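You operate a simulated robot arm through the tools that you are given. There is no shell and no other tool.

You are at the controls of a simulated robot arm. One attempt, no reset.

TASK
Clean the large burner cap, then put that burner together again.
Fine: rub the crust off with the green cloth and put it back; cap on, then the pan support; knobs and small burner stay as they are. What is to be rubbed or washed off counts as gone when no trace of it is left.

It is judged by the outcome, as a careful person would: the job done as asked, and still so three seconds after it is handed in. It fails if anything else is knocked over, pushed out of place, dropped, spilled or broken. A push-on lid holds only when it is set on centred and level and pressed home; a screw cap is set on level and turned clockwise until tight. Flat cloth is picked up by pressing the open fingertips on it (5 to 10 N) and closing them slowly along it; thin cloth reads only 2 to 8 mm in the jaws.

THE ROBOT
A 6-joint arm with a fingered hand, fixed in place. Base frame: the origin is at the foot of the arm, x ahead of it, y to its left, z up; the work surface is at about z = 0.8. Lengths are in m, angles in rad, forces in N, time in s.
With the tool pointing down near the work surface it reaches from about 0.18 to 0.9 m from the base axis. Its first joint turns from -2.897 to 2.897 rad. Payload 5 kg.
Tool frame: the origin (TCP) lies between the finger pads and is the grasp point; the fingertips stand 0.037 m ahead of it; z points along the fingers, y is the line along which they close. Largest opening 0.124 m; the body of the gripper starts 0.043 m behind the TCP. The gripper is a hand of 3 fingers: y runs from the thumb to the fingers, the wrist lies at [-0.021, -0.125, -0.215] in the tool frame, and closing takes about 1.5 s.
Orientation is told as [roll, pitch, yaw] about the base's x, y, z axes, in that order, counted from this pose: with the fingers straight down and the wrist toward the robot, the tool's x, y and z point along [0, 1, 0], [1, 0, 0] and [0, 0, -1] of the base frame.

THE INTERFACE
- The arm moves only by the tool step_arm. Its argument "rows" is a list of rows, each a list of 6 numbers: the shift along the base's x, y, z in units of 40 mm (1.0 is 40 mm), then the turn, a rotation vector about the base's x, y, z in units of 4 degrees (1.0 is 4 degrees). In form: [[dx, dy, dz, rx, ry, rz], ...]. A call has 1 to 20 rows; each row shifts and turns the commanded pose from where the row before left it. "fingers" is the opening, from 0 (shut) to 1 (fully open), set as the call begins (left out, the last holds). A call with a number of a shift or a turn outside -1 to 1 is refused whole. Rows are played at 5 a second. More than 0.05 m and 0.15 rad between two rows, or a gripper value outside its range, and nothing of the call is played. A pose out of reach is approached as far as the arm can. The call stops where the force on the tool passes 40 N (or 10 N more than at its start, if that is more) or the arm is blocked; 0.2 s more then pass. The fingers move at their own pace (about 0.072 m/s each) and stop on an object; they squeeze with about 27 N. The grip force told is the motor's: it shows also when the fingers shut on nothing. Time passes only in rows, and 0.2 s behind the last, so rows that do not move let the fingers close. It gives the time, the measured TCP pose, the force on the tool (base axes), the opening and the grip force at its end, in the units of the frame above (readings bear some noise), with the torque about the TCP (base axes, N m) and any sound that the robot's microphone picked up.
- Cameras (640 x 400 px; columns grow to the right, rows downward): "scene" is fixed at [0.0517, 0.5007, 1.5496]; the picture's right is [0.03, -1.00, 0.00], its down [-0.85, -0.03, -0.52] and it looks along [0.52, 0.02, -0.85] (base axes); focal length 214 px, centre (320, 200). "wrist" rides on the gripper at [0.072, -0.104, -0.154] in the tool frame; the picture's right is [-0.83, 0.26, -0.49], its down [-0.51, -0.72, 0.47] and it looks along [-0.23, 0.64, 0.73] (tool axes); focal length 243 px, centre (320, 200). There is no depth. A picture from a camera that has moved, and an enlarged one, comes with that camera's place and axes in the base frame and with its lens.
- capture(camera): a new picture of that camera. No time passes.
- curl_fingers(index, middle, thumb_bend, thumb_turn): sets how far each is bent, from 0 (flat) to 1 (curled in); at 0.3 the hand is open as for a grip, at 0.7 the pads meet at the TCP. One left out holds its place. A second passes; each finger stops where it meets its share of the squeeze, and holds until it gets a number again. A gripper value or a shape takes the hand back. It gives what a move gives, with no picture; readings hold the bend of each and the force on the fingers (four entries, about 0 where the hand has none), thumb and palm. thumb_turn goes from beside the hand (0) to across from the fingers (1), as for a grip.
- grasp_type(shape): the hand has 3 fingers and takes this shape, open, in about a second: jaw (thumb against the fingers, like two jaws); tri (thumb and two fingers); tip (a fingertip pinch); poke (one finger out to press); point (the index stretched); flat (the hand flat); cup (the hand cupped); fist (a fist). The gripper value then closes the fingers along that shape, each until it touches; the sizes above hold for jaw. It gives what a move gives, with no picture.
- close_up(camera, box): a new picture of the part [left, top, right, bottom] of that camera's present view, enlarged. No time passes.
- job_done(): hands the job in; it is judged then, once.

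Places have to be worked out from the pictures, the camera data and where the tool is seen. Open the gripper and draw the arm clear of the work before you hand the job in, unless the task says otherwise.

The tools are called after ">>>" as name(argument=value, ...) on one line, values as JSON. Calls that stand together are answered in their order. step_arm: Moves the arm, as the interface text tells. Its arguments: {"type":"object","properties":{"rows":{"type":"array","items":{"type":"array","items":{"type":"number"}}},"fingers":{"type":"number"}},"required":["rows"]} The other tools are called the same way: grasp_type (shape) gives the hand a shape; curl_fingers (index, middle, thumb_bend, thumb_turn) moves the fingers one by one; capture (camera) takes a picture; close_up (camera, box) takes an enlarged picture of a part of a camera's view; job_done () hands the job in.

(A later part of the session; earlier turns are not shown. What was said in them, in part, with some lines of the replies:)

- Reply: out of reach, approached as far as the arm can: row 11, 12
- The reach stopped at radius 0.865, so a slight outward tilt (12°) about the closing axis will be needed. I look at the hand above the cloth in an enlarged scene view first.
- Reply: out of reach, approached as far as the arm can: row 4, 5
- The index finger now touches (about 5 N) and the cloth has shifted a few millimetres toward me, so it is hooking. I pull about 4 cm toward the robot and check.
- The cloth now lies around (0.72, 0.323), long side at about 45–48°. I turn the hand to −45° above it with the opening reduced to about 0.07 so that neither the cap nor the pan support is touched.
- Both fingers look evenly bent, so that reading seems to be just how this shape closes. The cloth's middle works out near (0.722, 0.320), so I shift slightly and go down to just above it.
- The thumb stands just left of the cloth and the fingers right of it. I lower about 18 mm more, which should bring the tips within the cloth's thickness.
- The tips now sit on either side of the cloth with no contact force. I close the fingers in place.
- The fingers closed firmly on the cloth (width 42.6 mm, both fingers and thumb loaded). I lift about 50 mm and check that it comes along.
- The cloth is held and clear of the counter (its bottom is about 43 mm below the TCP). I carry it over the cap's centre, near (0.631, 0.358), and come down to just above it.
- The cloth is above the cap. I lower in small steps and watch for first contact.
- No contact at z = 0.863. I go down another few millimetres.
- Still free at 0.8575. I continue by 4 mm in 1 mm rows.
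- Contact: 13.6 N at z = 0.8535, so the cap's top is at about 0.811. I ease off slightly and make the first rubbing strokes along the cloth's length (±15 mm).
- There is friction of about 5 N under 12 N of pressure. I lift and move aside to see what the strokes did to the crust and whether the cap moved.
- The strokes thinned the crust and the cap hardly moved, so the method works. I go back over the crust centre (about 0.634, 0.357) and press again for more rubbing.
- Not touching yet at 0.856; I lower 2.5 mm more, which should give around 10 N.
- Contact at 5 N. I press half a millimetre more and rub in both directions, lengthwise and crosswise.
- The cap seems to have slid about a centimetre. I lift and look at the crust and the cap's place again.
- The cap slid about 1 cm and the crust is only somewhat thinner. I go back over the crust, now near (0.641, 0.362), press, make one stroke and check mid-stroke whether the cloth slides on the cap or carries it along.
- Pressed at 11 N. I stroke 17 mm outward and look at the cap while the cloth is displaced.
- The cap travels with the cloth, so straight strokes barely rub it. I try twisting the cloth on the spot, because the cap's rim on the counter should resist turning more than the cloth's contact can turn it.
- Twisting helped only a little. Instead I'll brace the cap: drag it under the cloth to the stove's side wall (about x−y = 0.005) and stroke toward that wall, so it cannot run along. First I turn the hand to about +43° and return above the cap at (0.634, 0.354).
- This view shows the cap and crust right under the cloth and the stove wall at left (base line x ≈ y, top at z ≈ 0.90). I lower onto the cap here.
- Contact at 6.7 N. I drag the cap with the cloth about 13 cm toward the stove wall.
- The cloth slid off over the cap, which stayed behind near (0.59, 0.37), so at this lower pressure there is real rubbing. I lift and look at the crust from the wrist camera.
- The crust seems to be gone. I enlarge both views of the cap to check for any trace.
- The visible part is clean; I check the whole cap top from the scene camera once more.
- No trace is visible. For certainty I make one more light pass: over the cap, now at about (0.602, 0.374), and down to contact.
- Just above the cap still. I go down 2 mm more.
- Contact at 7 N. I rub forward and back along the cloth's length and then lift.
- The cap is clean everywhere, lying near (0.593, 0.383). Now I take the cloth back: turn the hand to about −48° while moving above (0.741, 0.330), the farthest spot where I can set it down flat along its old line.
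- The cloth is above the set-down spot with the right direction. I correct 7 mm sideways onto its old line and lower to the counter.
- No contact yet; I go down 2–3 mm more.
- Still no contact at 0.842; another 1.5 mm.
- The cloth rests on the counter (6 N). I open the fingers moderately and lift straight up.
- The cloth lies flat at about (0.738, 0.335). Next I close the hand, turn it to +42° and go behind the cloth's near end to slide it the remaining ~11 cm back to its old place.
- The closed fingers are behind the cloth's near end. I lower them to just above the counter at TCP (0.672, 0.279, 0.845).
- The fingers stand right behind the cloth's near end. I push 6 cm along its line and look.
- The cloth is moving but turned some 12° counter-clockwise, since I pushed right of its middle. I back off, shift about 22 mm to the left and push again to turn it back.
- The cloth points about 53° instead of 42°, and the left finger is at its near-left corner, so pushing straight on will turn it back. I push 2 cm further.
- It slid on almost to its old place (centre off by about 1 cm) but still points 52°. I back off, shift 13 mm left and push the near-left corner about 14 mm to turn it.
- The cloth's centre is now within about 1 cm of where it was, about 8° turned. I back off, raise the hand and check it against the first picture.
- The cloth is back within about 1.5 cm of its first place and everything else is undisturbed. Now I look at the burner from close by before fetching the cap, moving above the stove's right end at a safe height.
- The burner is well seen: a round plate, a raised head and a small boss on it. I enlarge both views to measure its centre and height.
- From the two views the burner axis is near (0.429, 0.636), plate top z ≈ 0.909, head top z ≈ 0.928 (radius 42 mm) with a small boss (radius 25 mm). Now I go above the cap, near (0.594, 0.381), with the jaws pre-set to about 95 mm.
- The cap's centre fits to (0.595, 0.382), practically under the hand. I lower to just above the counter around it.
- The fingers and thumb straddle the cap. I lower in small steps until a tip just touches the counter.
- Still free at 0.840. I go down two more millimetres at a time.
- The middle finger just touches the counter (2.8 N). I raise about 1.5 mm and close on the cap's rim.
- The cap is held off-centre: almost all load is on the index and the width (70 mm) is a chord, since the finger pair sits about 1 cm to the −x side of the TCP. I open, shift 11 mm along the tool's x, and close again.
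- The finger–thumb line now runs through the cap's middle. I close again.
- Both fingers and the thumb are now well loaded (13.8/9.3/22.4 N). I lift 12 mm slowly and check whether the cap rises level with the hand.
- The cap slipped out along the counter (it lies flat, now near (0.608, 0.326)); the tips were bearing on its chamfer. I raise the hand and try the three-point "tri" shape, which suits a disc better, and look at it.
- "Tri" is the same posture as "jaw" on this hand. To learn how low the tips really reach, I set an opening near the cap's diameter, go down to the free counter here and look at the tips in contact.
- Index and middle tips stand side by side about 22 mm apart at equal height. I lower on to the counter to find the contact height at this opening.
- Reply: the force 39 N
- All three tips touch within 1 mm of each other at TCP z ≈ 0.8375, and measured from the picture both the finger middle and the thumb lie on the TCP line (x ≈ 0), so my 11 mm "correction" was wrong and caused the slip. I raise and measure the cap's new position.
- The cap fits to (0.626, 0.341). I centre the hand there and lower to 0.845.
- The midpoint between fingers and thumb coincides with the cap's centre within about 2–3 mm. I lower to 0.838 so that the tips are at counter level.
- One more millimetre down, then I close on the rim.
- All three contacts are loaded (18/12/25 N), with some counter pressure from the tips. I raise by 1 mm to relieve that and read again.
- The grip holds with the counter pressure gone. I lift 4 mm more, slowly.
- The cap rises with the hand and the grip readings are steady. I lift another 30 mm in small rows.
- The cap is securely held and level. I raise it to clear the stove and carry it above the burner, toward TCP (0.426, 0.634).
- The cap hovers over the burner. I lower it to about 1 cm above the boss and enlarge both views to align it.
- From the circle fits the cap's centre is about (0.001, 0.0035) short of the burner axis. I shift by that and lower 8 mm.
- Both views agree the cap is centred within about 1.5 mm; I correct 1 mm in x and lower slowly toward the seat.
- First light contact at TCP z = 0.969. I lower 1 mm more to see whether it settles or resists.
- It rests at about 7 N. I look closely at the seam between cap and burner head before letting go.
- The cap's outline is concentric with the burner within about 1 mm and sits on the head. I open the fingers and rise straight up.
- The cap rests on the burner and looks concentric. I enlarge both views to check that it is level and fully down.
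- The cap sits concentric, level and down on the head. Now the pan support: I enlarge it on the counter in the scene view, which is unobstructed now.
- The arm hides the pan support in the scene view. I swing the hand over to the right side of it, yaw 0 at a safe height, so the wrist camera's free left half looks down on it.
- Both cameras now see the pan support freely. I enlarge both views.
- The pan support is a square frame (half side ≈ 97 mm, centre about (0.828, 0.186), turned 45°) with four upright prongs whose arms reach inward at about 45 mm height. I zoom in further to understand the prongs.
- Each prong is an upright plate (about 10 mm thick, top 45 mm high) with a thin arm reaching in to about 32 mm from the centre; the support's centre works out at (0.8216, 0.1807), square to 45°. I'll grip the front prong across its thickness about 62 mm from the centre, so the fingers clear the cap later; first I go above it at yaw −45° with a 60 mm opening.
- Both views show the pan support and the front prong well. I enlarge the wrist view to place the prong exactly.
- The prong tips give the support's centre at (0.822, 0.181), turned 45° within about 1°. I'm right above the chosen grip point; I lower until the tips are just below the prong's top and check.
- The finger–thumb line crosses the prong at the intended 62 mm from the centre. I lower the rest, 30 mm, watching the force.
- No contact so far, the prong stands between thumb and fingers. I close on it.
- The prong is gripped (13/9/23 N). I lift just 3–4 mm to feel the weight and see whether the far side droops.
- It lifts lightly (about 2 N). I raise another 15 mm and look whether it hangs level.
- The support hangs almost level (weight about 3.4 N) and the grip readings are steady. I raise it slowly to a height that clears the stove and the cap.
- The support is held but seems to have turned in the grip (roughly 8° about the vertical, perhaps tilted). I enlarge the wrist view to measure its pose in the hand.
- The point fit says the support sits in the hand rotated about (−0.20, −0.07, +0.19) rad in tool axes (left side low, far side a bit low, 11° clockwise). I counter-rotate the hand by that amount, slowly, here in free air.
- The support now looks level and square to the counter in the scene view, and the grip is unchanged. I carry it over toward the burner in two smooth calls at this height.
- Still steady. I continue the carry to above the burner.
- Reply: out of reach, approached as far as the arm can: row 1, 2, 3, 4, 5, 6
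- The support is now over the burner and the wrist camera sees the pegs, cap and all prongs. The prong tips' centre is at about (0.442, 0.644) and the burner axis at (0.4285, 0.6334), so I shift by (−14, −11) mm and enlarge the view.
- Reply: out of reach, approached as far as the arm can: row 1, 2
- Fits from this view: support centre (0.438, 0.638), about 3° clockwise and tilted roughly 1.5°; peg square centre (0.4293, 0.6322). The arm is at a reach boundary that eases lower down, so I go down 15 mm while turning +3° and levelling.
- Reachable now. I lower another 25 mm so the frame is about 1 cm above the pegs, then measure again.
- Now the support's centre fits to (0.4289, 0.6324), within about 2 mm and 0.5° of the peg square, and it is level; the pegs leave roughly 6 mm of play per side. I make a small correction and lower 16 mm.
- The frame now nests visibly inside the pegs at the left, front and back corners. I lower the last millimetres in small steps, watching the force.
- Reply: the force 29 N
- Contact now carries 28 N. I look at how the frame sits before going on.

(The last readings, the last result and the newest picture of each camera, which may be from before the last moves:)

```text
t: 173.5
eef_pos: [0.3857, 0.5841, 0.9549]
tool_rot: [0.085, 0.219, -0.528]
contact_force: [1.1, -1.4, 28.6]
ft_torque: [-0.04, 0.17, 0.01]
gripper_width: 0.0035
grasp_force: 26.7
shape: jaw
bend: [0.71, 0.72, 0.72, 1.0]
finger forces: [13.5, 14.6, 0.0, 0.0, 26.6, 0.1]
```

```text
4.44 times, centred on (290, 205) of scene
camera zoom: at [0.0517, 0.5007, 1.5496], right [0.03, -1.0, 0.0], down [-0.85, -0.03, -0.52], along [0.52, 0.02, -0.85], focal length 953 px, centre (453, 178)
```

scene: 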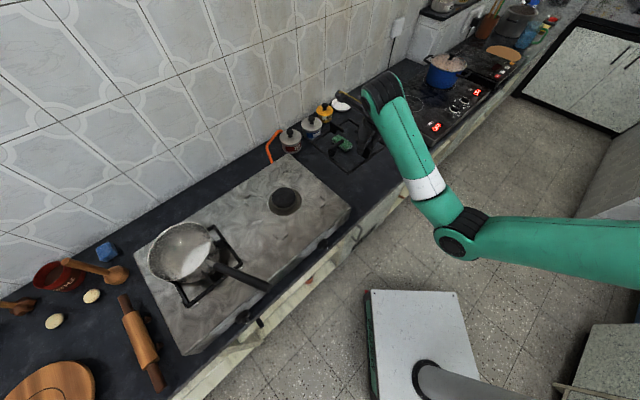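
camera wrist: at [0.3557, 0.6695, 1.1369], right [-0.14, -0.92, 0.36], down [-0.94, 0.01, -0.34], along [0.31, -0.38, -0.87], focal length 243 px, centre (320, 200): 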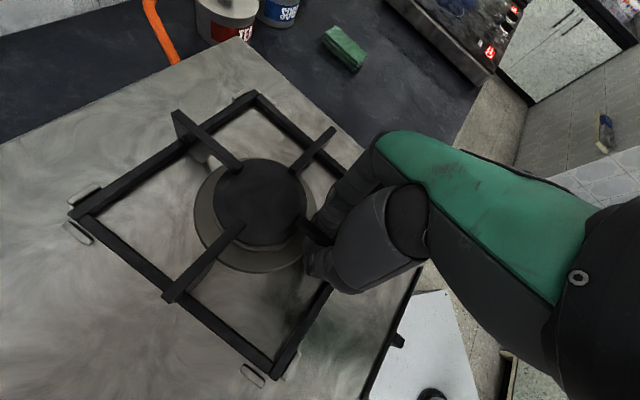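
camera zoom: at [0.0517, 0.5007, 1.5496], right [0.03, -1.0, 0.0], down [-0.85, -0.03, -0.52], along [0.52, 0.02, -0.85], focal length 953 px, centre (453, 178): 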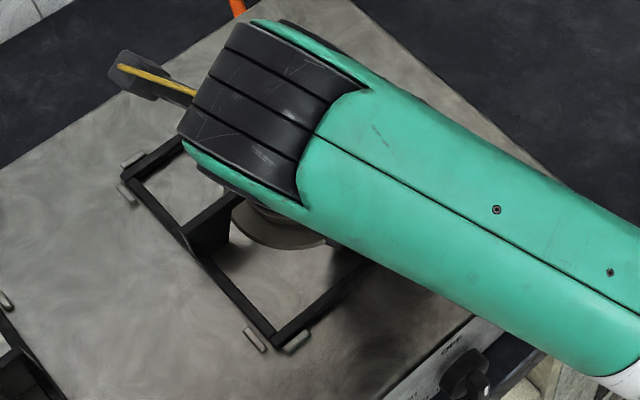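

The frame looks nested between the pegs, but fits of its size put it still about 5 mm above the stove: the arms are probably resting on the cap, which would mean the cap is sitting on top of the burner's boss and not yet down over it. I ease the pressure and check.

>>> step_arm(rows=[[0, 0, 0.04, 0, 0, 0], [0, 0, 0, 0, 0, 0]])

>>> close_up(camera="wrist", box=[190, 130, 320, 270])

>>> close_up(camera="scene", box=[280, 195, 325, 235])

```text
t: 174.1
eef_pos: [0.3844, 0.5845, 0.9561]
tool_rot: [0.085, 0.218, -0.529]
contact_force: [4.6, 5.6, 19.5]
ft_torque: [0.17, 0.09, -0.04]
gripper_width: 0.0034
grasp_force: 27.1
shape: jaw
bend: [0.71, 0.71, 0.72, 1.0]
finger forces: [15.8, 11.7, 0.1, 0.1, 25.5, 0.0]
```

```text
2.86 times, centred on (255, 200) of wrist
camera zoom: at [0.3557, 0.6693, 1.1339], right [-0.14, -0.92, 0.35], down [-0.94, 0.01, -0.34], along [0.32, -0.38, -0.87], focal length 693 px, centre (506, 200)
```

zoom: 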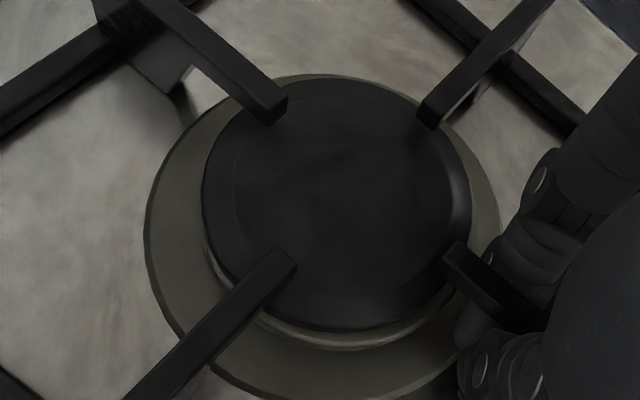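

```text
10.00 times, centred on (302, 215) of scene
camera zoom: at [0.0517, 0.5007, 1.5496], right [0.03, -1.0, 0.0], down [-0.85, -0.03, -0.52], along [0.52, 0.02, -0.85], focal length 2145 px, centre (495, 50)
```

zoom: 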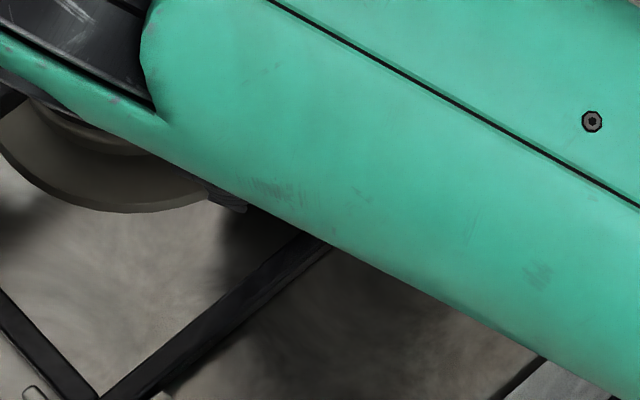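

Still 19 N at 0.956. Since the arms press on the cap and the frame has play between the pegs, I try a small spiral of 1 mm steps under light pressure, so the cap may be carried over the boss and drop in; a loss of force will show it.

>>> step_arm(rows=[[0, 0, 0.01, 0, 0, 0], [0.025, 0, 0, 0, 0, 0], [0, 0.025, 0, 0, 0, 0], [-0.025, 0, 0, 0, 0, 0], [-0.025, 0, 0, 0, 0, 0], [0, -0.025, 0, 0, 0, 0], [0, -0.025, 0, 0, 0, 0], [0.025, 0, 0, 0, 0, 0], [0.025, 0, 0, 0, 0, 0], [0.025, 0, 0, 0, 0, 0]])

>>> step_arm(rows=[[0, 0.025, 0, 0, 0, 0], [0, 0.025, 0, 0, 0, 0], [0, 0.025, 0, 0, 0, 0], [-0.025, 0, 0, 0, 0, 0], [-0.025, 0, 0, 0, 0, 0], [-0.025, 0, 0, 0, 0, 0], [-0.025, 0, 0, 0, 0, 0], [0, -0.025, 0, 0, 0, 0], [0, -0.025, 0, 0, 0, 0], [0, -0.025, 0, 0, 0, 0], [0, -0.025, 0, 0, 0, 0]])

```text
t: 176.3
eef_pos: [0.386, 0.5824, 0.9555]
tool_rot: [0.079, 0.219, -0.528]
contact_force: [-7.7, 2.0, 13.9]
ft_torque: [0.12, 0.39, 0.06]
gripper_width: 0.0033
grasp_force: 26.8
shape: jaw
bend: [0.71, 0.71, 0.72, 1.0]
finger forces: [13.8, 9.4, 0.0, 0.0, 27.1, 0.0]
```

```text
t: 178.7
eef_pos: [0.3826, 0.5831, 0.9568]
tool_rot: [0.084, 0.218, -0.526]
contact_force: [2.6, 13.8, 4.7]
ft_torque: [0.3, 0.11, -0.04]
gripper_width: 0.0034
grasp_force: 27.3
shape: jaw
bend: [0.71, 0.71, 0.72, 1.0]
finger forces: [18.4, 8.3, 0.1, 0.0, 24.7, 0.1]
```

There is now sideways resistance of 14 N, so the frame is touching pegs laterally. I look again at all visible corners.

>>> close_up(camera="wrist", box=[50, 180, 250, 390])

>>> close_up(camera="wrist", box=[200, 70, 320, 190])

>>> capture(camera="scene")

```text
1.90 times, centred on (150, 285) of wrist
camera zoom: at [0.3536, 0.6679, 1.1342], right [-0.14, -0.93, 0.35], down [-0.94, 0.01, -0.34], along [0.32, -0.38, -0.87], focal length 462 px, centre (644, 38)
```

zoom: 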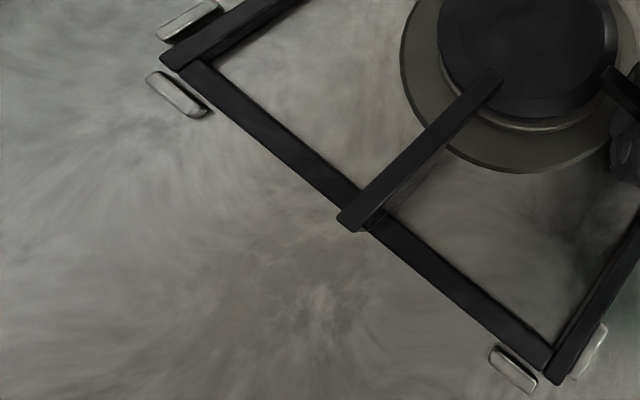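

```text
3.33 times, centred on (260, 130) of wrist
camera zoom: at [0.3536, 0.6679, 1.1342], right [-0.14, -0.93, 0.35], down [-0.94, 0.01, -0.34], along [0.32, -0.38, -0.87], focal length 809 px, centre (520, 433)
```

zoom: 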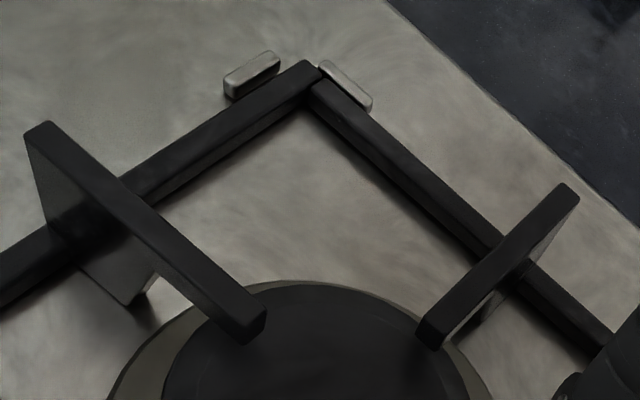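

```text
taken
```

scene: 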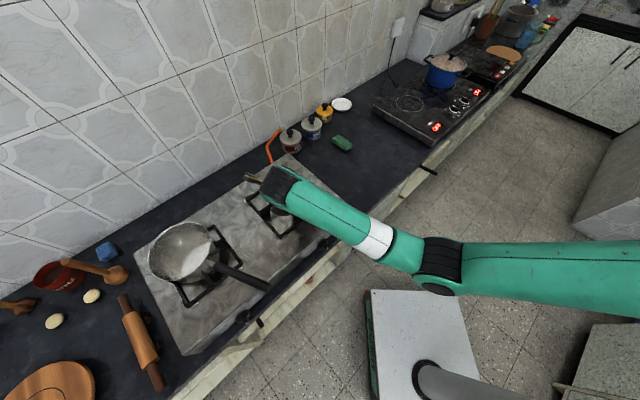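

Comparing both cameras, the front corner D is down at stove level while the back corners are still about 8 mm up: the support is pitched about 2.5° in the hand. I raise 3 mm, undo the spiral offset and rotate the hand so that the back side comes down.

>>> step_arm(rows=[[0, 0, 0.08, 0, 0, 0], [0.045, 0.045, 0, -0.22, 0.22, 0], [0.045, 0.045, 0, -0.22, 0.22, 0], [0, 0, 0, 0, 0, 0]])

>>> close_up(camera="wrist", box=[50, 60, 210, 220])

>>> close_up(camera="wrist", box=[200, 60, 360, 220])

>>> close_up(camera="wrist", box=[50, 200, 210, 360])

>>> close_up(camera="wrist", box=[190, 220, 350, 390])

>>> close_up(camera="scene", box=[240, 165, 310, 235])

```text
t: 179.7
eef_pos: [0.3862, 0.5847, 0.9589]
tool_rot: [0.037, 0.229, -0.536]
contact_force: [0.3, 0.8, -1.9]
ft_torque: [-0.02, 0.1, -0.01]
gripper_width: 0.003
grasp_force: 26.5
shape: jaw
bend: [0.71, 0.71, 0.72, 1.0]
finger forces: [16.6, 10.6, 0.0, 0.0, 22.3, 0.0]
```

```text
2.50 times, centred on (130, 140) of wrist
camera zoom: at [0.3625, 0.6763, 1.1341], right [-0.13, -0.91, 0.39], down [-0.95, 0.0, -0.31], along [0.29, -0.41, -0.87], focal length 606 px, centre (795, 350)
```

zoom: 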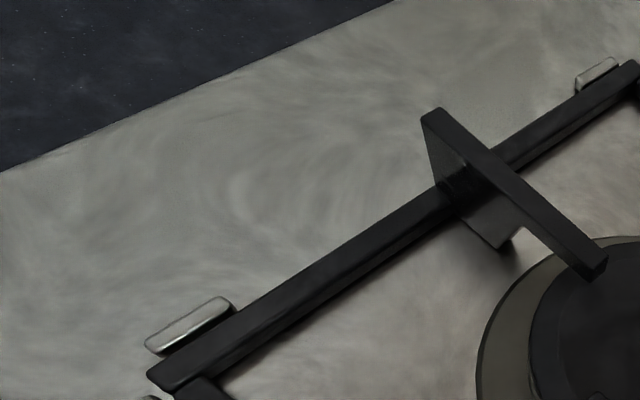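

```text
2.50 times, centred on (280, 140) of wrist
camera zoom: at [0.3625, 0.6763, 1.1341], right [-0.13, -0.91, 0.39], down [-0.95, 0.0, -0.31], along [0.29, -0.41, -0.87], focal length 606 px, centre (420, 350)
```

zoom: 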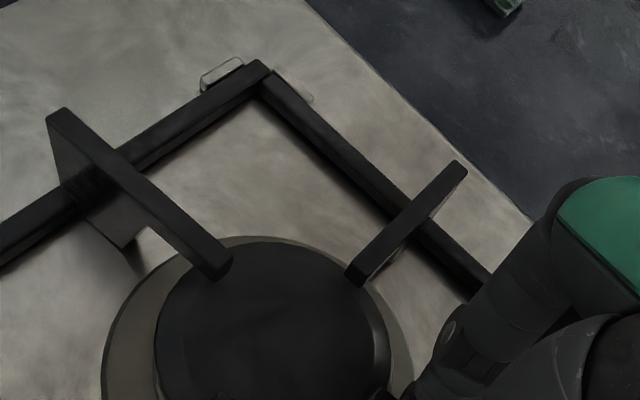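

```text
2.50 times, centred on (130, 280) of wrist
camera zoom: at [0.3625, 0.6763, 1.1341], right [-0.13, -0.91, 0.39], down [-0.95, 0.0, -0.31], along [0.29, -0.41, -0.87], focal length 606 px, centre (795, 0)
```

zoom: 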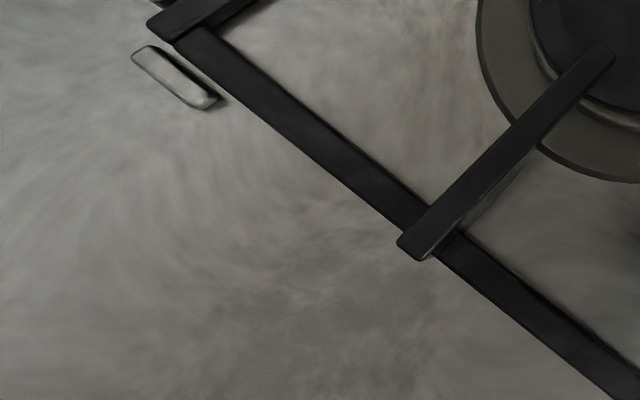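

```text
2.35 times, centred on (270, 305) of wrist
camera zoom: at [0.3625, 0.6763, 1.1341], right [-0.13, -0.91, 0.39], down [-0.95, 0.0, -0.31], along [0.29, -0.41, -0.87], focal length 571 px, centre (438, -47)
```

zoom: 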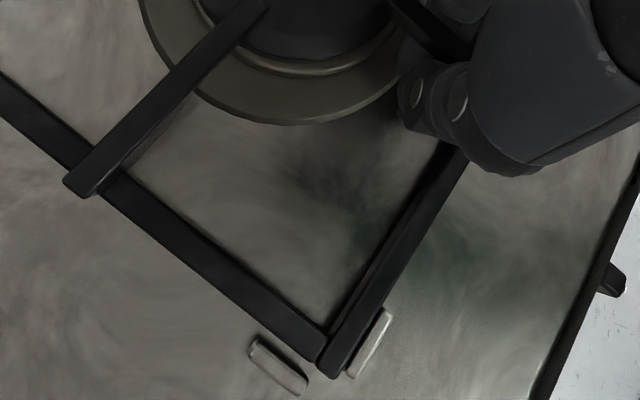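

```text
5.71 times, centred on (275, 200) of scene
camera zoom: at [0.0517, 0.5007, 1.5496], right [0.03, -1.0, 0.0], down [-0.85, -0.03, -0.52], along [0.52, 0.02, -0.85], focal length 1226 px, centre (577, 200)
```

zoom: 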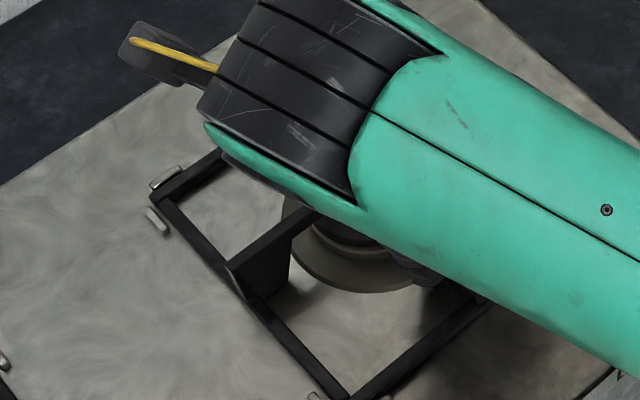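

Now the support is free, level within about 1° and its bottom about 5 mm above the stove, centred at (0.4297, 0.6332). I lower 2 mm at a time.

>>> step_arm(rows=[[0, 0, -0.03, 0, 0, 0], [0, 0, -0.03, 0, 0, 0], [0, 0, 0, 0, 0, 0]])

>>> step_arm(rows=[[0, 0, -0.03, 0, 0, 0], [0, 0, -0.02, 0, 0, 0], [0, 0, 0, 0, 0, 0]])

```text
t: 180.5
eef_pos: [0.3867, 0.5858, 0.9566]
tool_rot: [0.036, 0.228, -0.538]
contact_force: [-0.6, -1.3, 0.9]
ft_torque: [0.05, 0.09, -0.02]
gripper_width: 0.0032
grasp_force: 27.2
shape: jaw
bend: [0.71, 0.71, 0.72, 1.0]
finger forces: [16.1, 10.8, 0.0, 0.0, 22.2, 0.1]
```

```text
t: 181.3
eef_pos: [0.3866, 0.5852, 0.9552]
tool_rot: [0.041, 0.227, -0.539]
contact_force: [-3.3, -3.5, 14.8]
ft_torque: [-0.01, 0.2, 0.01]
gripper_width: 0.0031
grasp_force: 26.6
shape: jaw
bend: [0.71, 0.71, 0.72, 1.0]
finger forces: [14.1, 12.1, 0.1, 0.1, 25.1, 0.1]
```

Contact again, 15 N at 0.955. I look closely at the frame's corners and the arm tips for gaps and shadows.

>>> close_up(camera="scene", box=[255, 185, 285, 240])

>>> close_up(camera="wrist", box=[60, 190, 130, 260])

>>> close_up(camera="wrist", box=[230, 320, 310, 390])

>>> close_up(camera="wrist", box=[215, 75, 295, 145])

>>> close_up(camera="wrist", box=[190, 150, 320, 270])

```text
7.27 times, centred on (270, 212) of scene
camera zoom: at [0.0517, 0.5007, 1.5496], right [0.03, -1.0, 0.0], down [-0.85, -0.03, -0.52], along [0.52, 0.02, -0.85], focal length 1560 px, centre (684, 109)
```

zoom: 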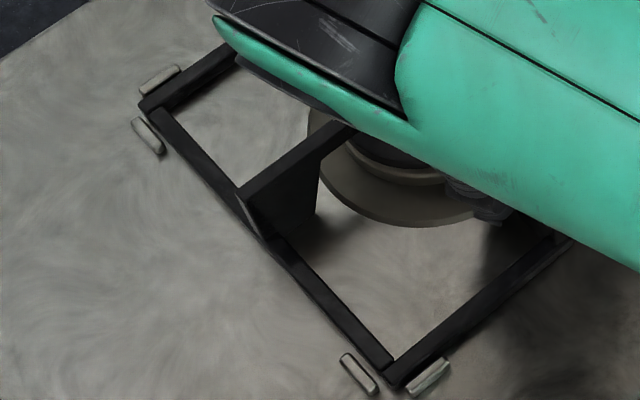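

```text
5.71 times, centred on (95, 225) of wrist
camera zoom: at [0.3624, 0.676, 1.132], right [-0.13, -0.91, 0.39], down [-0.95, 0.0, -0.32], along [0.29, -0.41, -0.87], focal length 1386 px, centre (1606, 57)
```

zoom: 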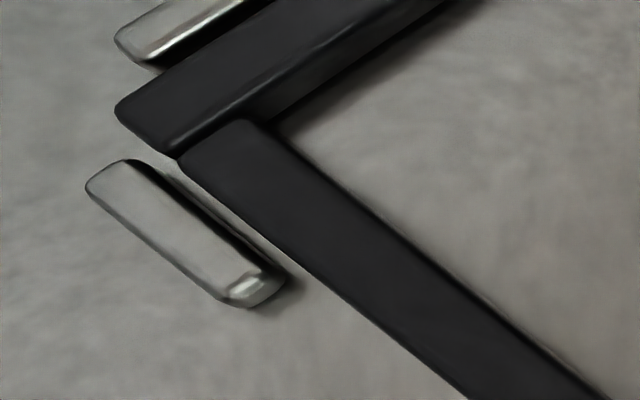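

```text
5.71 times, centred on (270, 355) of wrist
camera zoom: at [0.3624, 0.676, 1.132], right [-0.13, -0.91, 0.39], down [-0.95, 0.0, -0.32], along [0.29, -0.41, -0.87], focal length 1386 px, centre (606, -686)
```

zoom: 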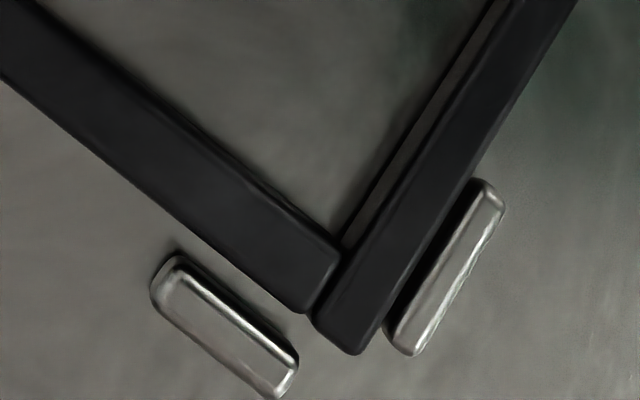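

```text
5.71 times, centred on (255, 110) of wrist
camera zoom: at [0.3624, 0.676, 1.132], right [-0.13, -0.91, 0.39], down [-0.95, 0.0, -0.32], along [0.29, -0.41, -0.87], focal length 1386 px, centre (691, 714)
```

zoom: 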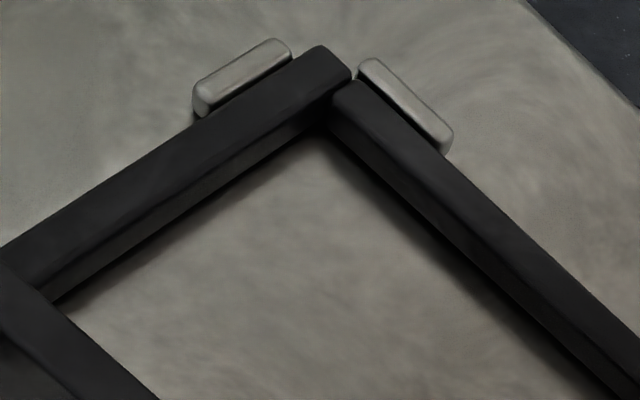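

```text
3.33 times, centred on (255, 210) of wrist
camera zoom: at [0.3624, 0.676, 1.132], right [-0.13, -0.91, 0.39], down [-0.95, 0.0, -0.32], along [0.29, -0.41, -0.87], focal length 809 px, centre (537, 167)
```

zoom: 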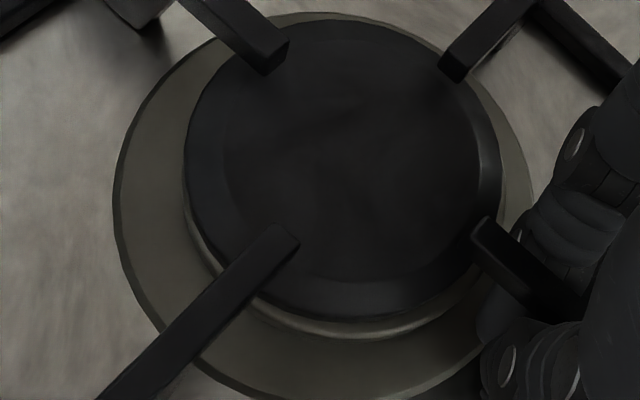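

Frame top sits about 6 mm above the peg tops at both measured corners, and contact began evenly at about the stove height, so with its bar height the frame appears to be resting flat on the stove between all pegs. I ease the pressure and open the fingers a little to let go.

>>> step_arm(rows=[[0, 0, 0.02, 0, 0, 0], [0, 0, 0, 0, 0, 0]])

>>> step_arm(rows=[[0, 0, 0, 0, 0, 0], [0, 0, 0, 0, 0, 0], [0, 0, 0, 0, 0, 0], [0, 0, 0, 0, 0, 0]], fingers=0.3)

>>> close_up(camera="wrist", box=[50, 60, 350, 390])

```text
t: 181.9
eef_pos: [0.3858, 0.5859, 0.9548]
tool_rot: [0.038, 0.228, -0.539]
contact_force: [-1.3, -0.1, 11.3]
ft_torque: [0.11, 0.13, -0.04]
gripper_width: 0.0031
grasp_force: 27.3
shape: jaw
bend: [0.71, 0.71, 0.72, 1.0]
finger forces: [14.9, 10.9, 0.0, 0.1, 25.1, 0.1]
```

```text
t: 182.9
eef_pos: [0.3858, 0.5853, 0.9552]
tool_rot: [0.038, 0.228, -0.539]
contact_force: [-1.2, -0.5, 1.3]
ft_torque: [-0.03, -0.04, 0.01]
gripper_width: 0.0368
grasp_force: 0.0
shape: jaw
bend: [0.74, 0.54, 0.74, 1.0]
finger forces: [1.1, 0.3, 0.1, 0.1, 0.1, 0.0]
```

```text
1.21 times, centred on (200, 225) of wrist
camera zoom: at [0.3626, 0.6761, 1.1312], right [-0.13, -0.91, 0.39], down [-0.95, 0.0, -0.31], along [0.29, -0.41, -0.87], focal length 294 px, centre (466, 170)
```

zoom: 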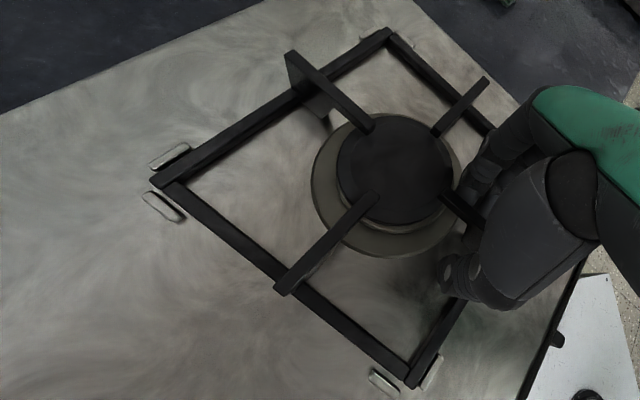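

The support stays put after letting go. I withdraw along the hand's own axis, slowly at first.

>>> step_arm(rows=[[0.018, -0.015, 0.1, 0, 0, 0], [0.018, -0.015, 0.1, 0, 0, 0], [0.036, -0.03, 0.2, 0, 0, 0], [0.054, -0.046, 0.3, 0, 0, 0], [0.09, -0.076, 0.5, 0, 0, 0], [0.09, -0.076, 0.5, 0, 0, 0], [0.09, -0.076, 0.5, 0, 0, 0], [0, 0, 0, 0, 0, 0]])

>>> capture(camera="wrist")

>>> close_up(camera="scene", box=[240, 155, 340, 245])

```text
t: 184.7
eef_pos: [0.4173, 0.5881, 1.0235]
tool_rot: [0.04, 0.228, -0.536]
contact_force: [0.3, -0.5, -0.1]
ft_torque: [-0.01, 0.01, -0.02]
gripper_width: 0.0372
grasp_force: 0.0
shape: jaw
bend: [0.74, 0.54, 0.74, 1.0]
finger forces: [0.0, 0.0, 0.1, 0.1, 0.0, 0.0]
out of reach, approached as far as the arm can: row 6, 7
```

```text
taken
camera wrist: at [0.3924, 0.6797, 1.1986], right [-0.13, -0.91, 0.39], down [-0.95, 0.0, -0.32], along [0.29, -0.41, -0.87], focal length 243 px, centre (320, 200)
```

wrist: 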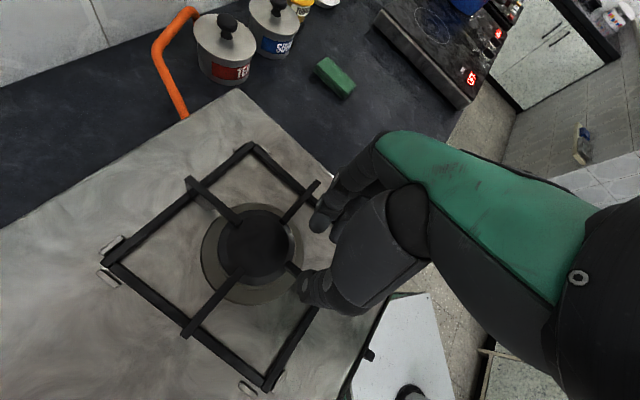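

```text
4.44 times, centred on (290, 200) of scene
camera zoom: at [0.0517, 0.5007, 1.5496], right [0.03, -1.0, 0.0], down [-0.85, -0.03, -0.52], along [0.52, 0.02, -0.85], focal length 953 px, centre (453, 200)
```

zoom: 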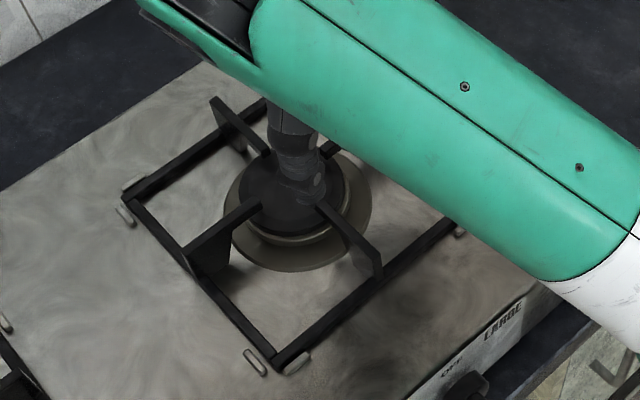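

The support stands on the stove by itself. I move the hand away to the right, levelling it, so both cameras can inspect the assembled burner.

>>> step_arm(rows=[[0.2, -0.3, 0.2, 0, 0, 0], [0.5, -0.5, 0.2, -0.4, -0.36, 0], [0.6, -0.6, 0.2, -0.4, -0.36, 0], [0.7, -0.7, 0.1, -0.4, -0.36, 0], [0.7, -0.7, 0, -0.4, -0.36, 0], [0.7, -0.8, 0, -0.4, -0.36, 0], [0.6, -0.9, 0, -0.4, -0.36, 0], [0.6, -0.9, 0, 0, 0, 0], [0.6, -0.9, 0, 0, 0, 0], [0, 0, 0, 0, 0, 0]])

>>> capture(camera="scene")

>>> close_up(camera="scene", box=[245, 155, 345, 245])

```text
t: 186.9
eef_pos: [0.6341, 0.3454, 1.042]
tool_rot: [-0.029, 0.013, -0.544]
contact_force: [-0.3, 0.3, -0.7]
ft_torque: [0.02, 0.0, 0.0]
gripper_width: 0.0368
grasp_force: 0.0
shape: jaw
bend: [0.74, 0.54, 0.74, 1.0]
finger forces: [0.0, 0.1, 0.0, 0.1, 0.1, 0.0]
out of reach, approached as far as the arm can: row 1, 2, 3
```

```text
taken
```

scene: 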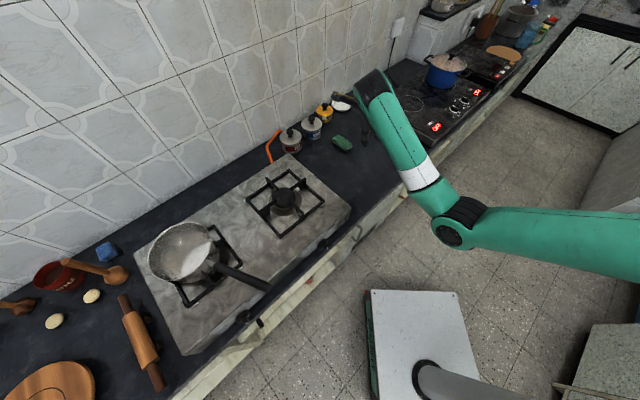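

```text
4.44 times, centred on (295, 200) of scene
camera zoom: at [0.0517, 0.5007, 1.5496], right [0.03, -1.0, 0.0], down [-0.85, -0.03, -0.52], along [0.52, 0.02, -0.85], focal length 953 px, centre (431, 200)
```

zoom: 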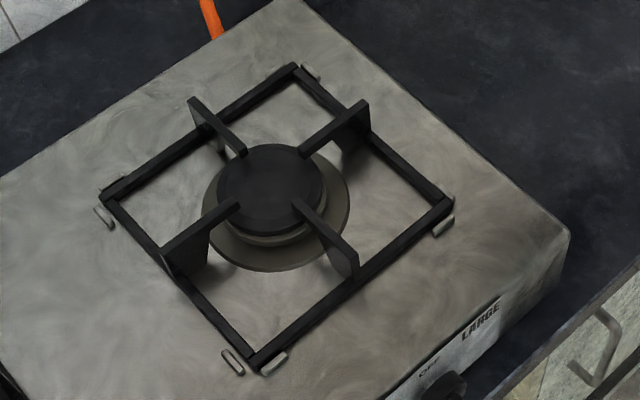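

The assembled burner looks right: frame square inside the pegs, cap centred below the arms. I enlarge the corners and the cap to make sure nothing is resting on a peg or on the cap.

>>> close_up(camera="scene", box=[247, 185, 277, 215])

>>> close_up(camera="scene", box=[262, 215, 292, 245])

>>> close_up(camera="scene", box=[310, 180, 340, 210])

>>> close_up(camera="scene", box=[280, 160, 310, 190])

>>> close_up(camera="scene", box=[270, 180, 310, 222])

```text
13.33 times, centred on (262, 200) of scene
camera zoom: at [0.0517, 0.5007, 1.5496], right [0.03, -1.0, 0.0], down [-0.85, -0.03, -0.52], along [0.52, 0.02, -0.85], focal length 2860 px, centre (1093, 200)
```

zoom: 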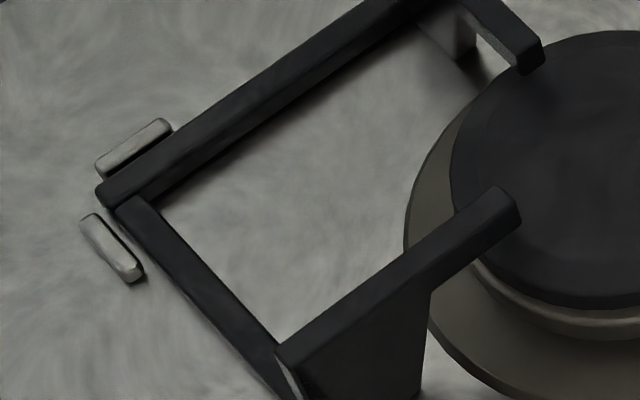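

```text
13.33 times, centred on (277, 230) of scene
camera zoom: at [0.0517, 0.5007, 1.5496], right [0.03, -1.0, 0.0], down [-0.85, -0.03, -0.52], along [0.52, 0.02, -0.85], focal length 2860 px, centre (893, -200)
```

zoom: 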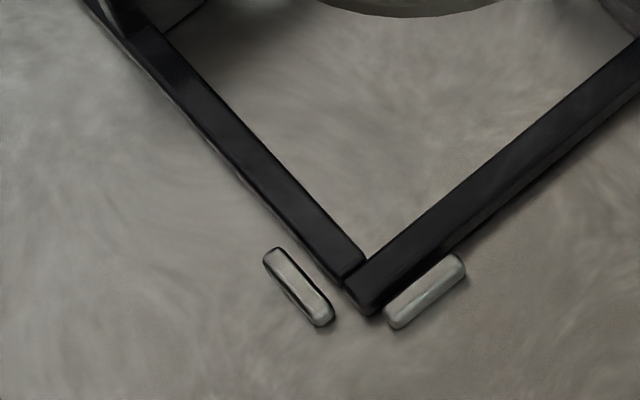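

```text
13.33 times, centred on (325, 195) of scene
camera zoom: at [0.0517, 0.5007, 1.5496], right [0.03, -1.0, 0.0], down [-0.85, -0.03, -0.52], along [0.52, 0.02, -0.85], focal length 2860 px, centre (253, 267)
```

zoom: 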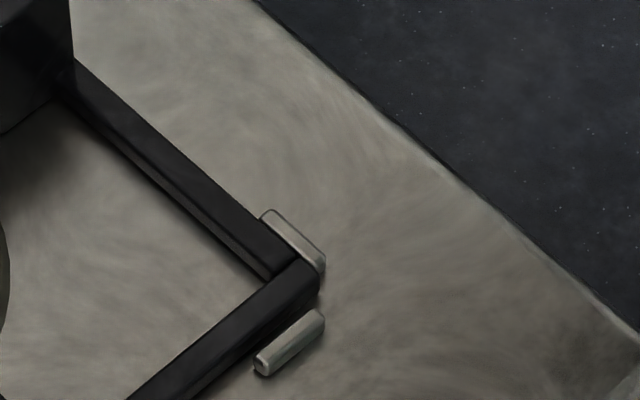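

```text
13.33 times, centred on (295, 175) of scene
camera zoom: at [0.0517, 0.5007, 1.5496], right [0.03, -1.0, 0.0], down [-0.85, -0.03, -0.52], along [0.52, 0.02, -0.85], focal length 2860 px, centre (653, 533)
```

zoom: 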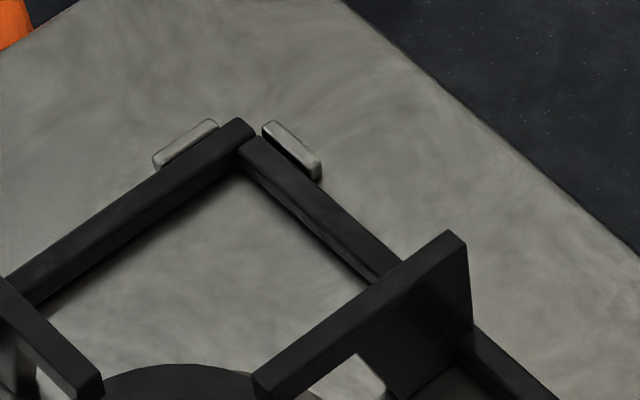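

```text
9.52 times, centred on (290, 201) of scene
camera zoom: at [0.0517, 0.5007, 1.5496], right [0.03, -1.0, 0.0], down [-0.85, -0.03, -0.52], along [0.52, 0.02, -0.85], focal length 2043 px, centre (606, 190)
```

zoom: 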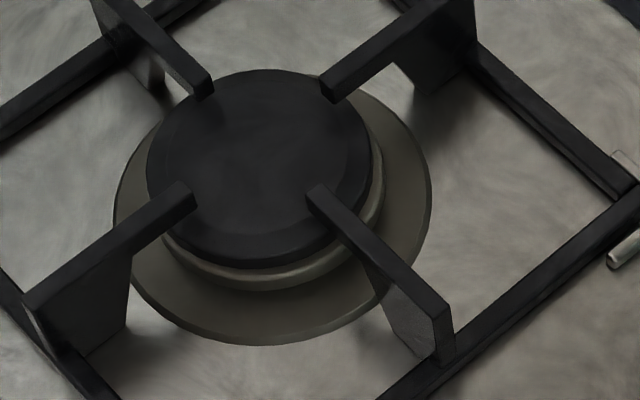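

All eight pegs stand clear outside the frame. To be sure the frame rests on the stove and not on the cap via the arms, I'll look under it from a low angle: I bring the wrist camera round to the front, well clear of everything.

>>> step_arm(rows=[[-0.325, 0, 0, 0, 0, 1], [-0.325, 0, 0, 0, 0, 1], [-0.325, 0, 0, 0, 0, 1], [-0.325, 0, 0, 0, 0, 1], [-0.325, 0, 0, 0, 0, 1], [-0.325, 0, 0, 0, 0, 1], [-0.325, 0, 0, 0, 0, 1], [-0.325, 0, 0, 0, 0, 1], [-0.325, 0, 0, 0, 0, 1], [-0.325, 0, 0, 0, 0, 1], [-0.325, 0, 0, 0, 0, 1], [-0.325, 0, 0, 0, 0, 1], [-0.325, 0, 0, 0, 0, 1], [-0.325, 0, 0, 0, 0, 1], [-0.325, 0, 0, 0, 0, 1], [-0.325, 0, 0, 0, 0, 1], [-0.325, 0, 0, 0, 0, 1], [-0.325, 0, 0, 0, 0, 1], [-0.325, 0, 0, 0, 0, 1], [-0.325, 0, 0, 0, 0, 1]])

>>> step_arm(rows=[[0, 0, 0, 0, 0, 1], [0, 0, 0, 0, 0, 1], [0, 0, 0, 0, 0, 1], [0, 0, 0, 0, 0, 1], [0, 0, 0, 0.6, -0.6, 0], [0, 0, 0, 0.6, -0.6, 0], [0, 0, 0, 0.6, -0.6, 0], [0, 0, 0, 0.6, -0.6, 0], [0, 0, 0, 0.6, -0.6, 0], [0, 0, 0, 0.6, -0.6, 0], [0, 0, 0, 0.6, -0.6, 0], [0, 0, 0, 0, 0, 0]])

>>> capture(camera="wrist")

>>> capture(camera="scene")

```text
t: 191.1
eef_pos: [0.3737, 0.3464, 1.0402]
tool_rot: [-0.026, 0.013, 0.852]
contact_force: [-0.3, 0.0, -0.3]
ft_torque: [0.02, 0.01, 0.01]
gripper_width: 0.037
grasp_force: 0.1
shape: jaw
bend: [0.74, 0.54, 0.74, 1.0]
finger forces: [0.1, 0.0, 0.0, 0.0, 0.1, 0.1]
```

```text
t: 193.7
eef_pos: [0.3725, 0.3461, 1.0397]
tool_rot: [-0.175, -0.376, 1.156]
contact_force: [0.4, 0.4, 0.8]
ft_torque: [0.01, -0.01, -0.01]
gripper_width: 0.0371
grasp_force: 0.0
shape: jaw
bend: [0.74, 0.54, 0.74, 1.0]
finger forces: [0.0, 0.0, 0.1, 0.0, 0.1, 0.0]
```

```text
taken
camera wrist: at [0.2234, 0.2497, 1.1303], right [0.68, -0.28, 0.68], down [0.32, -0.72, -0.62], along [0.67, 0.63, -0.4], focal length 243 px, centre (320, 200)
```

wrist: 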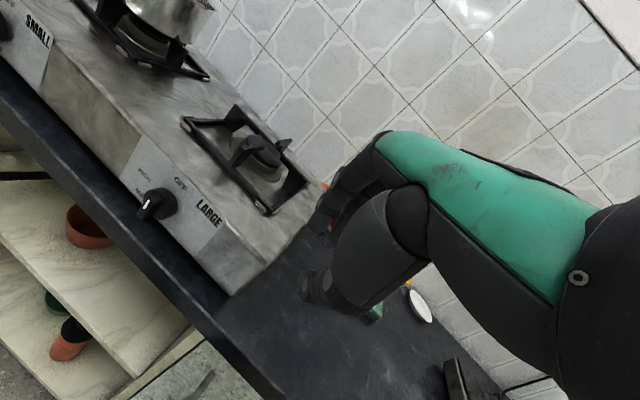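

```text
taken
```

scene: 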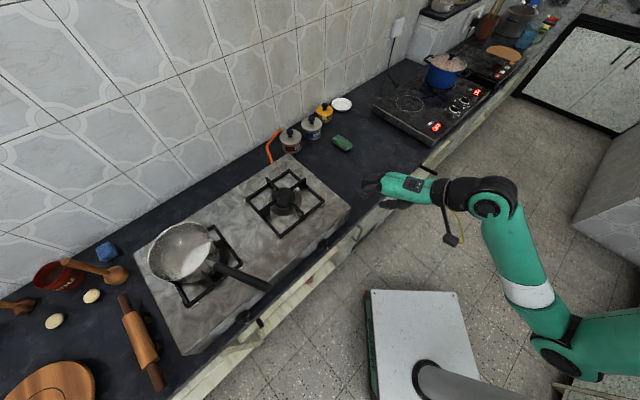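

Excellent low view of the burner from the front (rolled picture). I enlarge it.

>>> close_up(camera="wrist", box=[170, 90, 320, 225])

>>> close_up(camera="wrist", box=[215, 110, 310, 215])

>>> close_up(camera="wrist", box=[80, 0, 220, 90])

```text
2.96 times, centred on (245, 158) of wrist
camera zoom: at [0.2234, 0.2497, 1.1303], right [0.68, -0.28, 0.68], down [0.32, -0.72, -0.62], along [0.67, 0.63, -0.4], focal length 719 px, centre (542, 326)
```

zoom: 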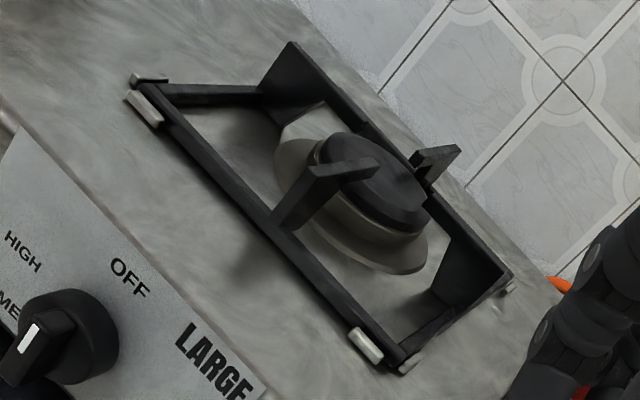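

```text
3.81 times, centred on (262, 162) of wrist
camera zoom: at [0.2234, 0.2497, 1.1303], right [0.68, -0.28, 0.68], down [0.32, -0.72, -0.62], along [0.67, 0.63, -0.4], focal length 924 px, centre (539, 343)
```

zoom: 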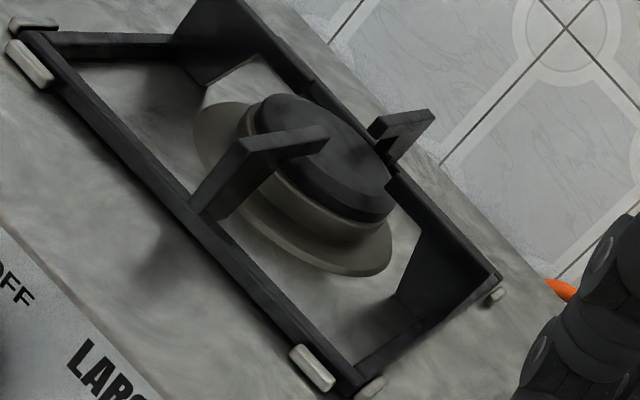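

```text
4.44 times, centred on (150, 45) of wrist
camera zoom: at [0.2234, 0.2497, 1.1303], right [0.68, -0.28, 0.68], down [0.32, -0.72, -0.62], along [0.67, 0.63, -0.4], focal length 1078 px, centre (1076, 889)
```

zoom: 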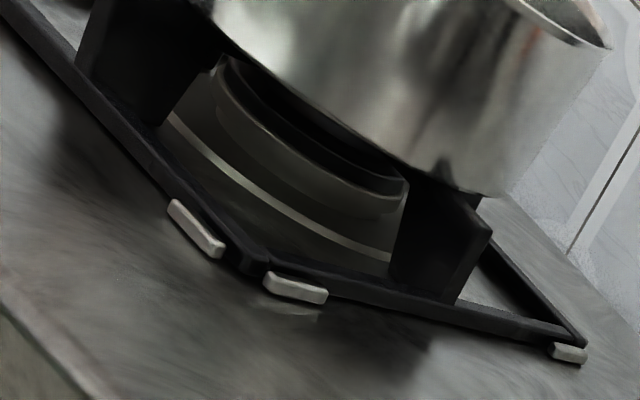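

The frame lies flat on the stove between the pegs. I zoom further on the junction between cap and burner head.

>>> close_up(camera="wrist", box=[235, 125, 290, 180])

>>> close_up(camera="wrist", box=[180, 100, 260, 180])

>>> close_up(camera="wrist", box=[245, 160, 310, 220])

```text
7.27 times, centred on (262, 152) of wrist
camera zoom: at [0.2234, 0.2497, 1.1303], right [0.68, -0.28, 0.68], down [0.32, -0.72, -0.62], along [0.67, 0.63, -0.4], focal length 1764 px, centre (738, 546)
```

zoom: 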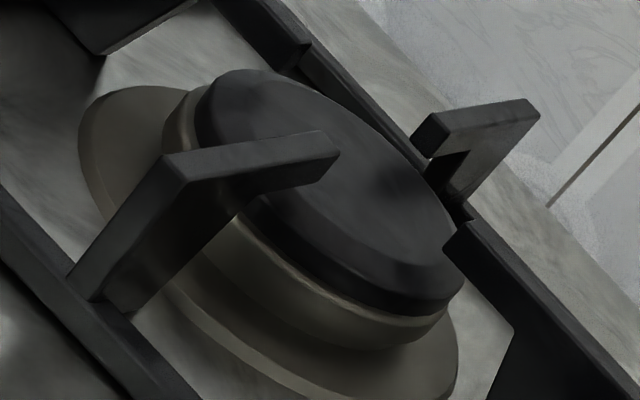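

```text
5.00 times, centred on (220, 140) of wrist
camera zoom: at [0.2234, 0.2497, 1.1303], right [0.68, -0.28, 0.68], down [0.32, -0.72, -0.62], along [0.67, 0.63, -0.4], focal length 1213 px, centre (820, 500)
```

zoom: 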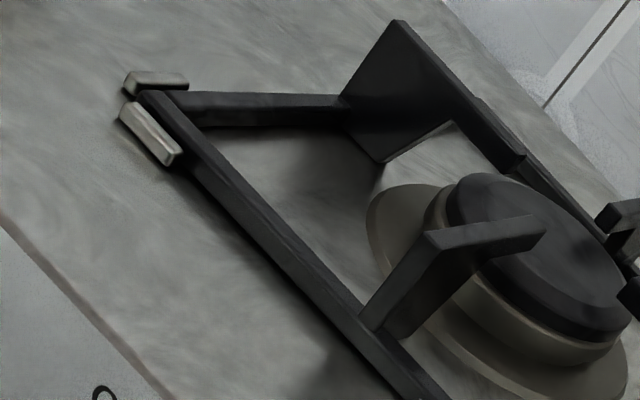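

```text
6.67 times, centred on (278, 190) of wrist
camera zoom: at [0.2234, 0.2497, 1.1303], right [0.68, -0.28, 0.68], down [0.32, -0.72, -0.62], along [0.67, 0.63, -0.4], focal length 1618 px, centre (603, 267)
```

zoom: 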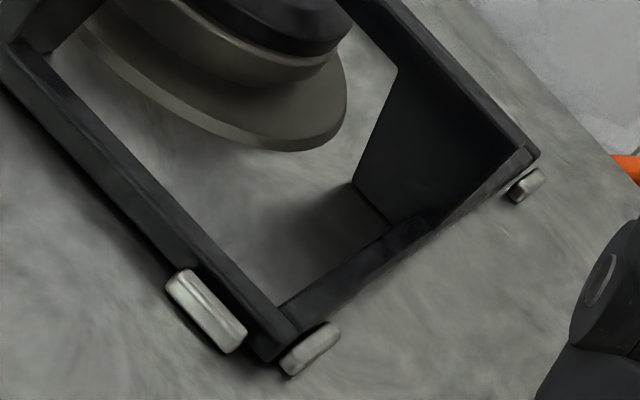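

The cap sits flush on the head with no gap, the arms pass above it and the frame lies on the stove inside all pegs. I open the hand, raise it and draw the arm clear.

>>> step_arm(rows=[[0, -0.3, 0.7, 0, 0, 0], [0, -0.4, 0.8, -0.6, 0.6, 0], [0, -0.5, 0.8, -0.6, 0.6, 0], [0.2, -0.6, 0.8, -0.6, 0.6, 0], [0.3, -0.7, 0.5, -0.6, 0.6, 0], [0.4, -0.7, 0, -0.6, 0.6, 0], [0.4, -0.7, 0, -0.6, 0.6, -0.5], [0.4, -0.5, 0, -0.6, 0.6, -1], [0.3, -0.3, 0, 0, 0, -1], [0, 0, 0, 0, 0, 0]], fingers=1)

>>> capture(camera="scene")

>>> close_up(camera="scene", box=[240, 80, 460, 220])

>>> close_up(camera="scene", box=[130, 160, 370, 360])

```text
t: 195.9
eef_pos: [0.504, 0.1997, 1.0895]
tool_rot: [-0.034, 0.015, 0.956]
contact_force: [-0.3, 0.3, 0.1]
ft_torque: [-0.01, -0.02, -0.01]
gripper_width: 0.1238
grasp_force: 0.0
shape: jaw
bend: [0.3, 0.3, 0.3, 0.98]
finger forces: [0.1, 0.0, 0.0, 0.0, 0.0, 0.0]
out of reach, approached as far as the arm can: row 2, 3, 4, 5, 6, 7, 8
```

```text
taken
```

scene: 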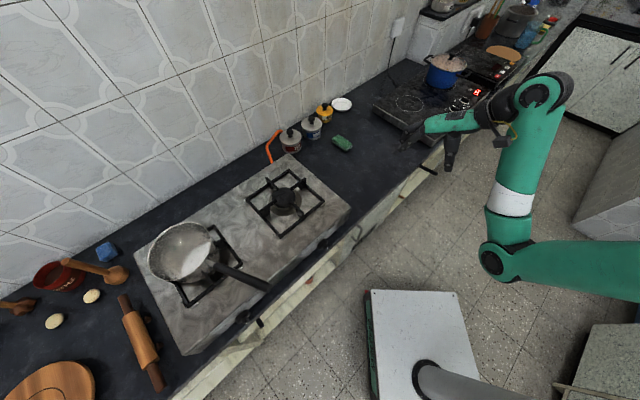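

```text
2.86 times, centred on (350, 150) of scene
camera zoom: at [0.0517, 0.5007, 1.5496], right [0.03, -1.0, 0.0], down [-0.85, -0.03, -0.52], along [0.52, 0.02, -0.85], focal length 613 px, centre (234, 343)
```

zoom: 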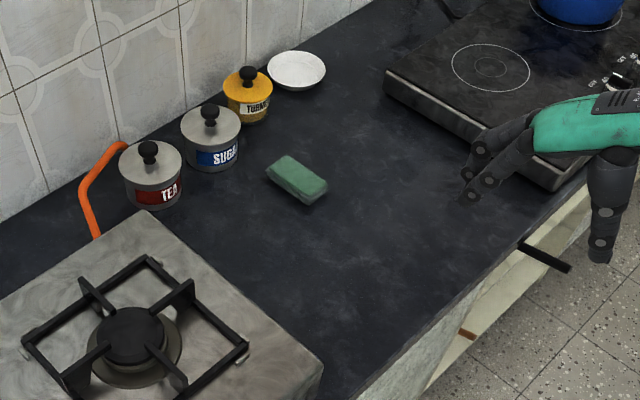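

```text
2.00 times, centred on (250, 260) of scene
camera zoom: at [0.0517, 0.5007, 1.5496], right [0.03, -1.0, 0.0], down [-0.85, -0.03, -0.52], along [0.52, 0.02, -0.85], focal length 429 px, centre (460, 80)
```

zoom: 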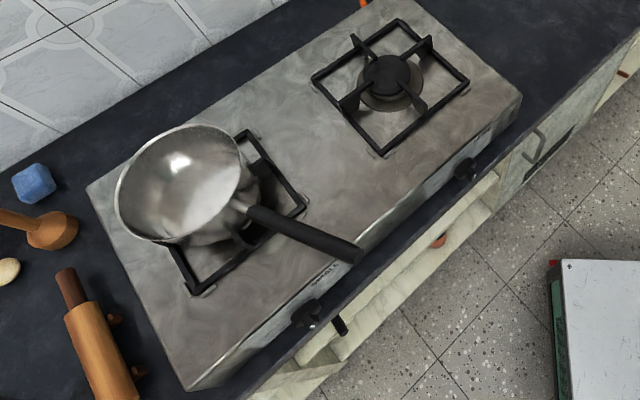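

Everything is in place: the cap is clean and seated, the pan support is over it inside its pegs, the cloth is back by its old spot, and the knobs, small burner and pan are untouched. The hand is open and the arm is clear, so I hand the job in.

>>> job_done()

```text
The job is handed in.
```

The large burner is clean and back together, and I've handed the job in. The result isn't back yet.

- **Cap:** I rubbed the crust off with the green cloth until no trace showed in either camera view. The cap sits flush and centred on the burner head, with no gap visible from a low side view.
- **Pan support:** It stands square inside its pegs, and the low-angle view showed the frame resting on the stove and the arms passing above the cap.
- **Cloth:** It is back within about 1.5 cm of where it lay, turned roughly 8° from its first angle.
- **Everything else:** The knobs, small burner, pan and jars look unchanged in the final pictures. The hand is open and the arm is drawn clear.

While I was picking it up, the cap slipped out of the fingers once and slid about 6 cm across the counter. It stayed flat on the counter and touched nothing else, and I picked it up again.
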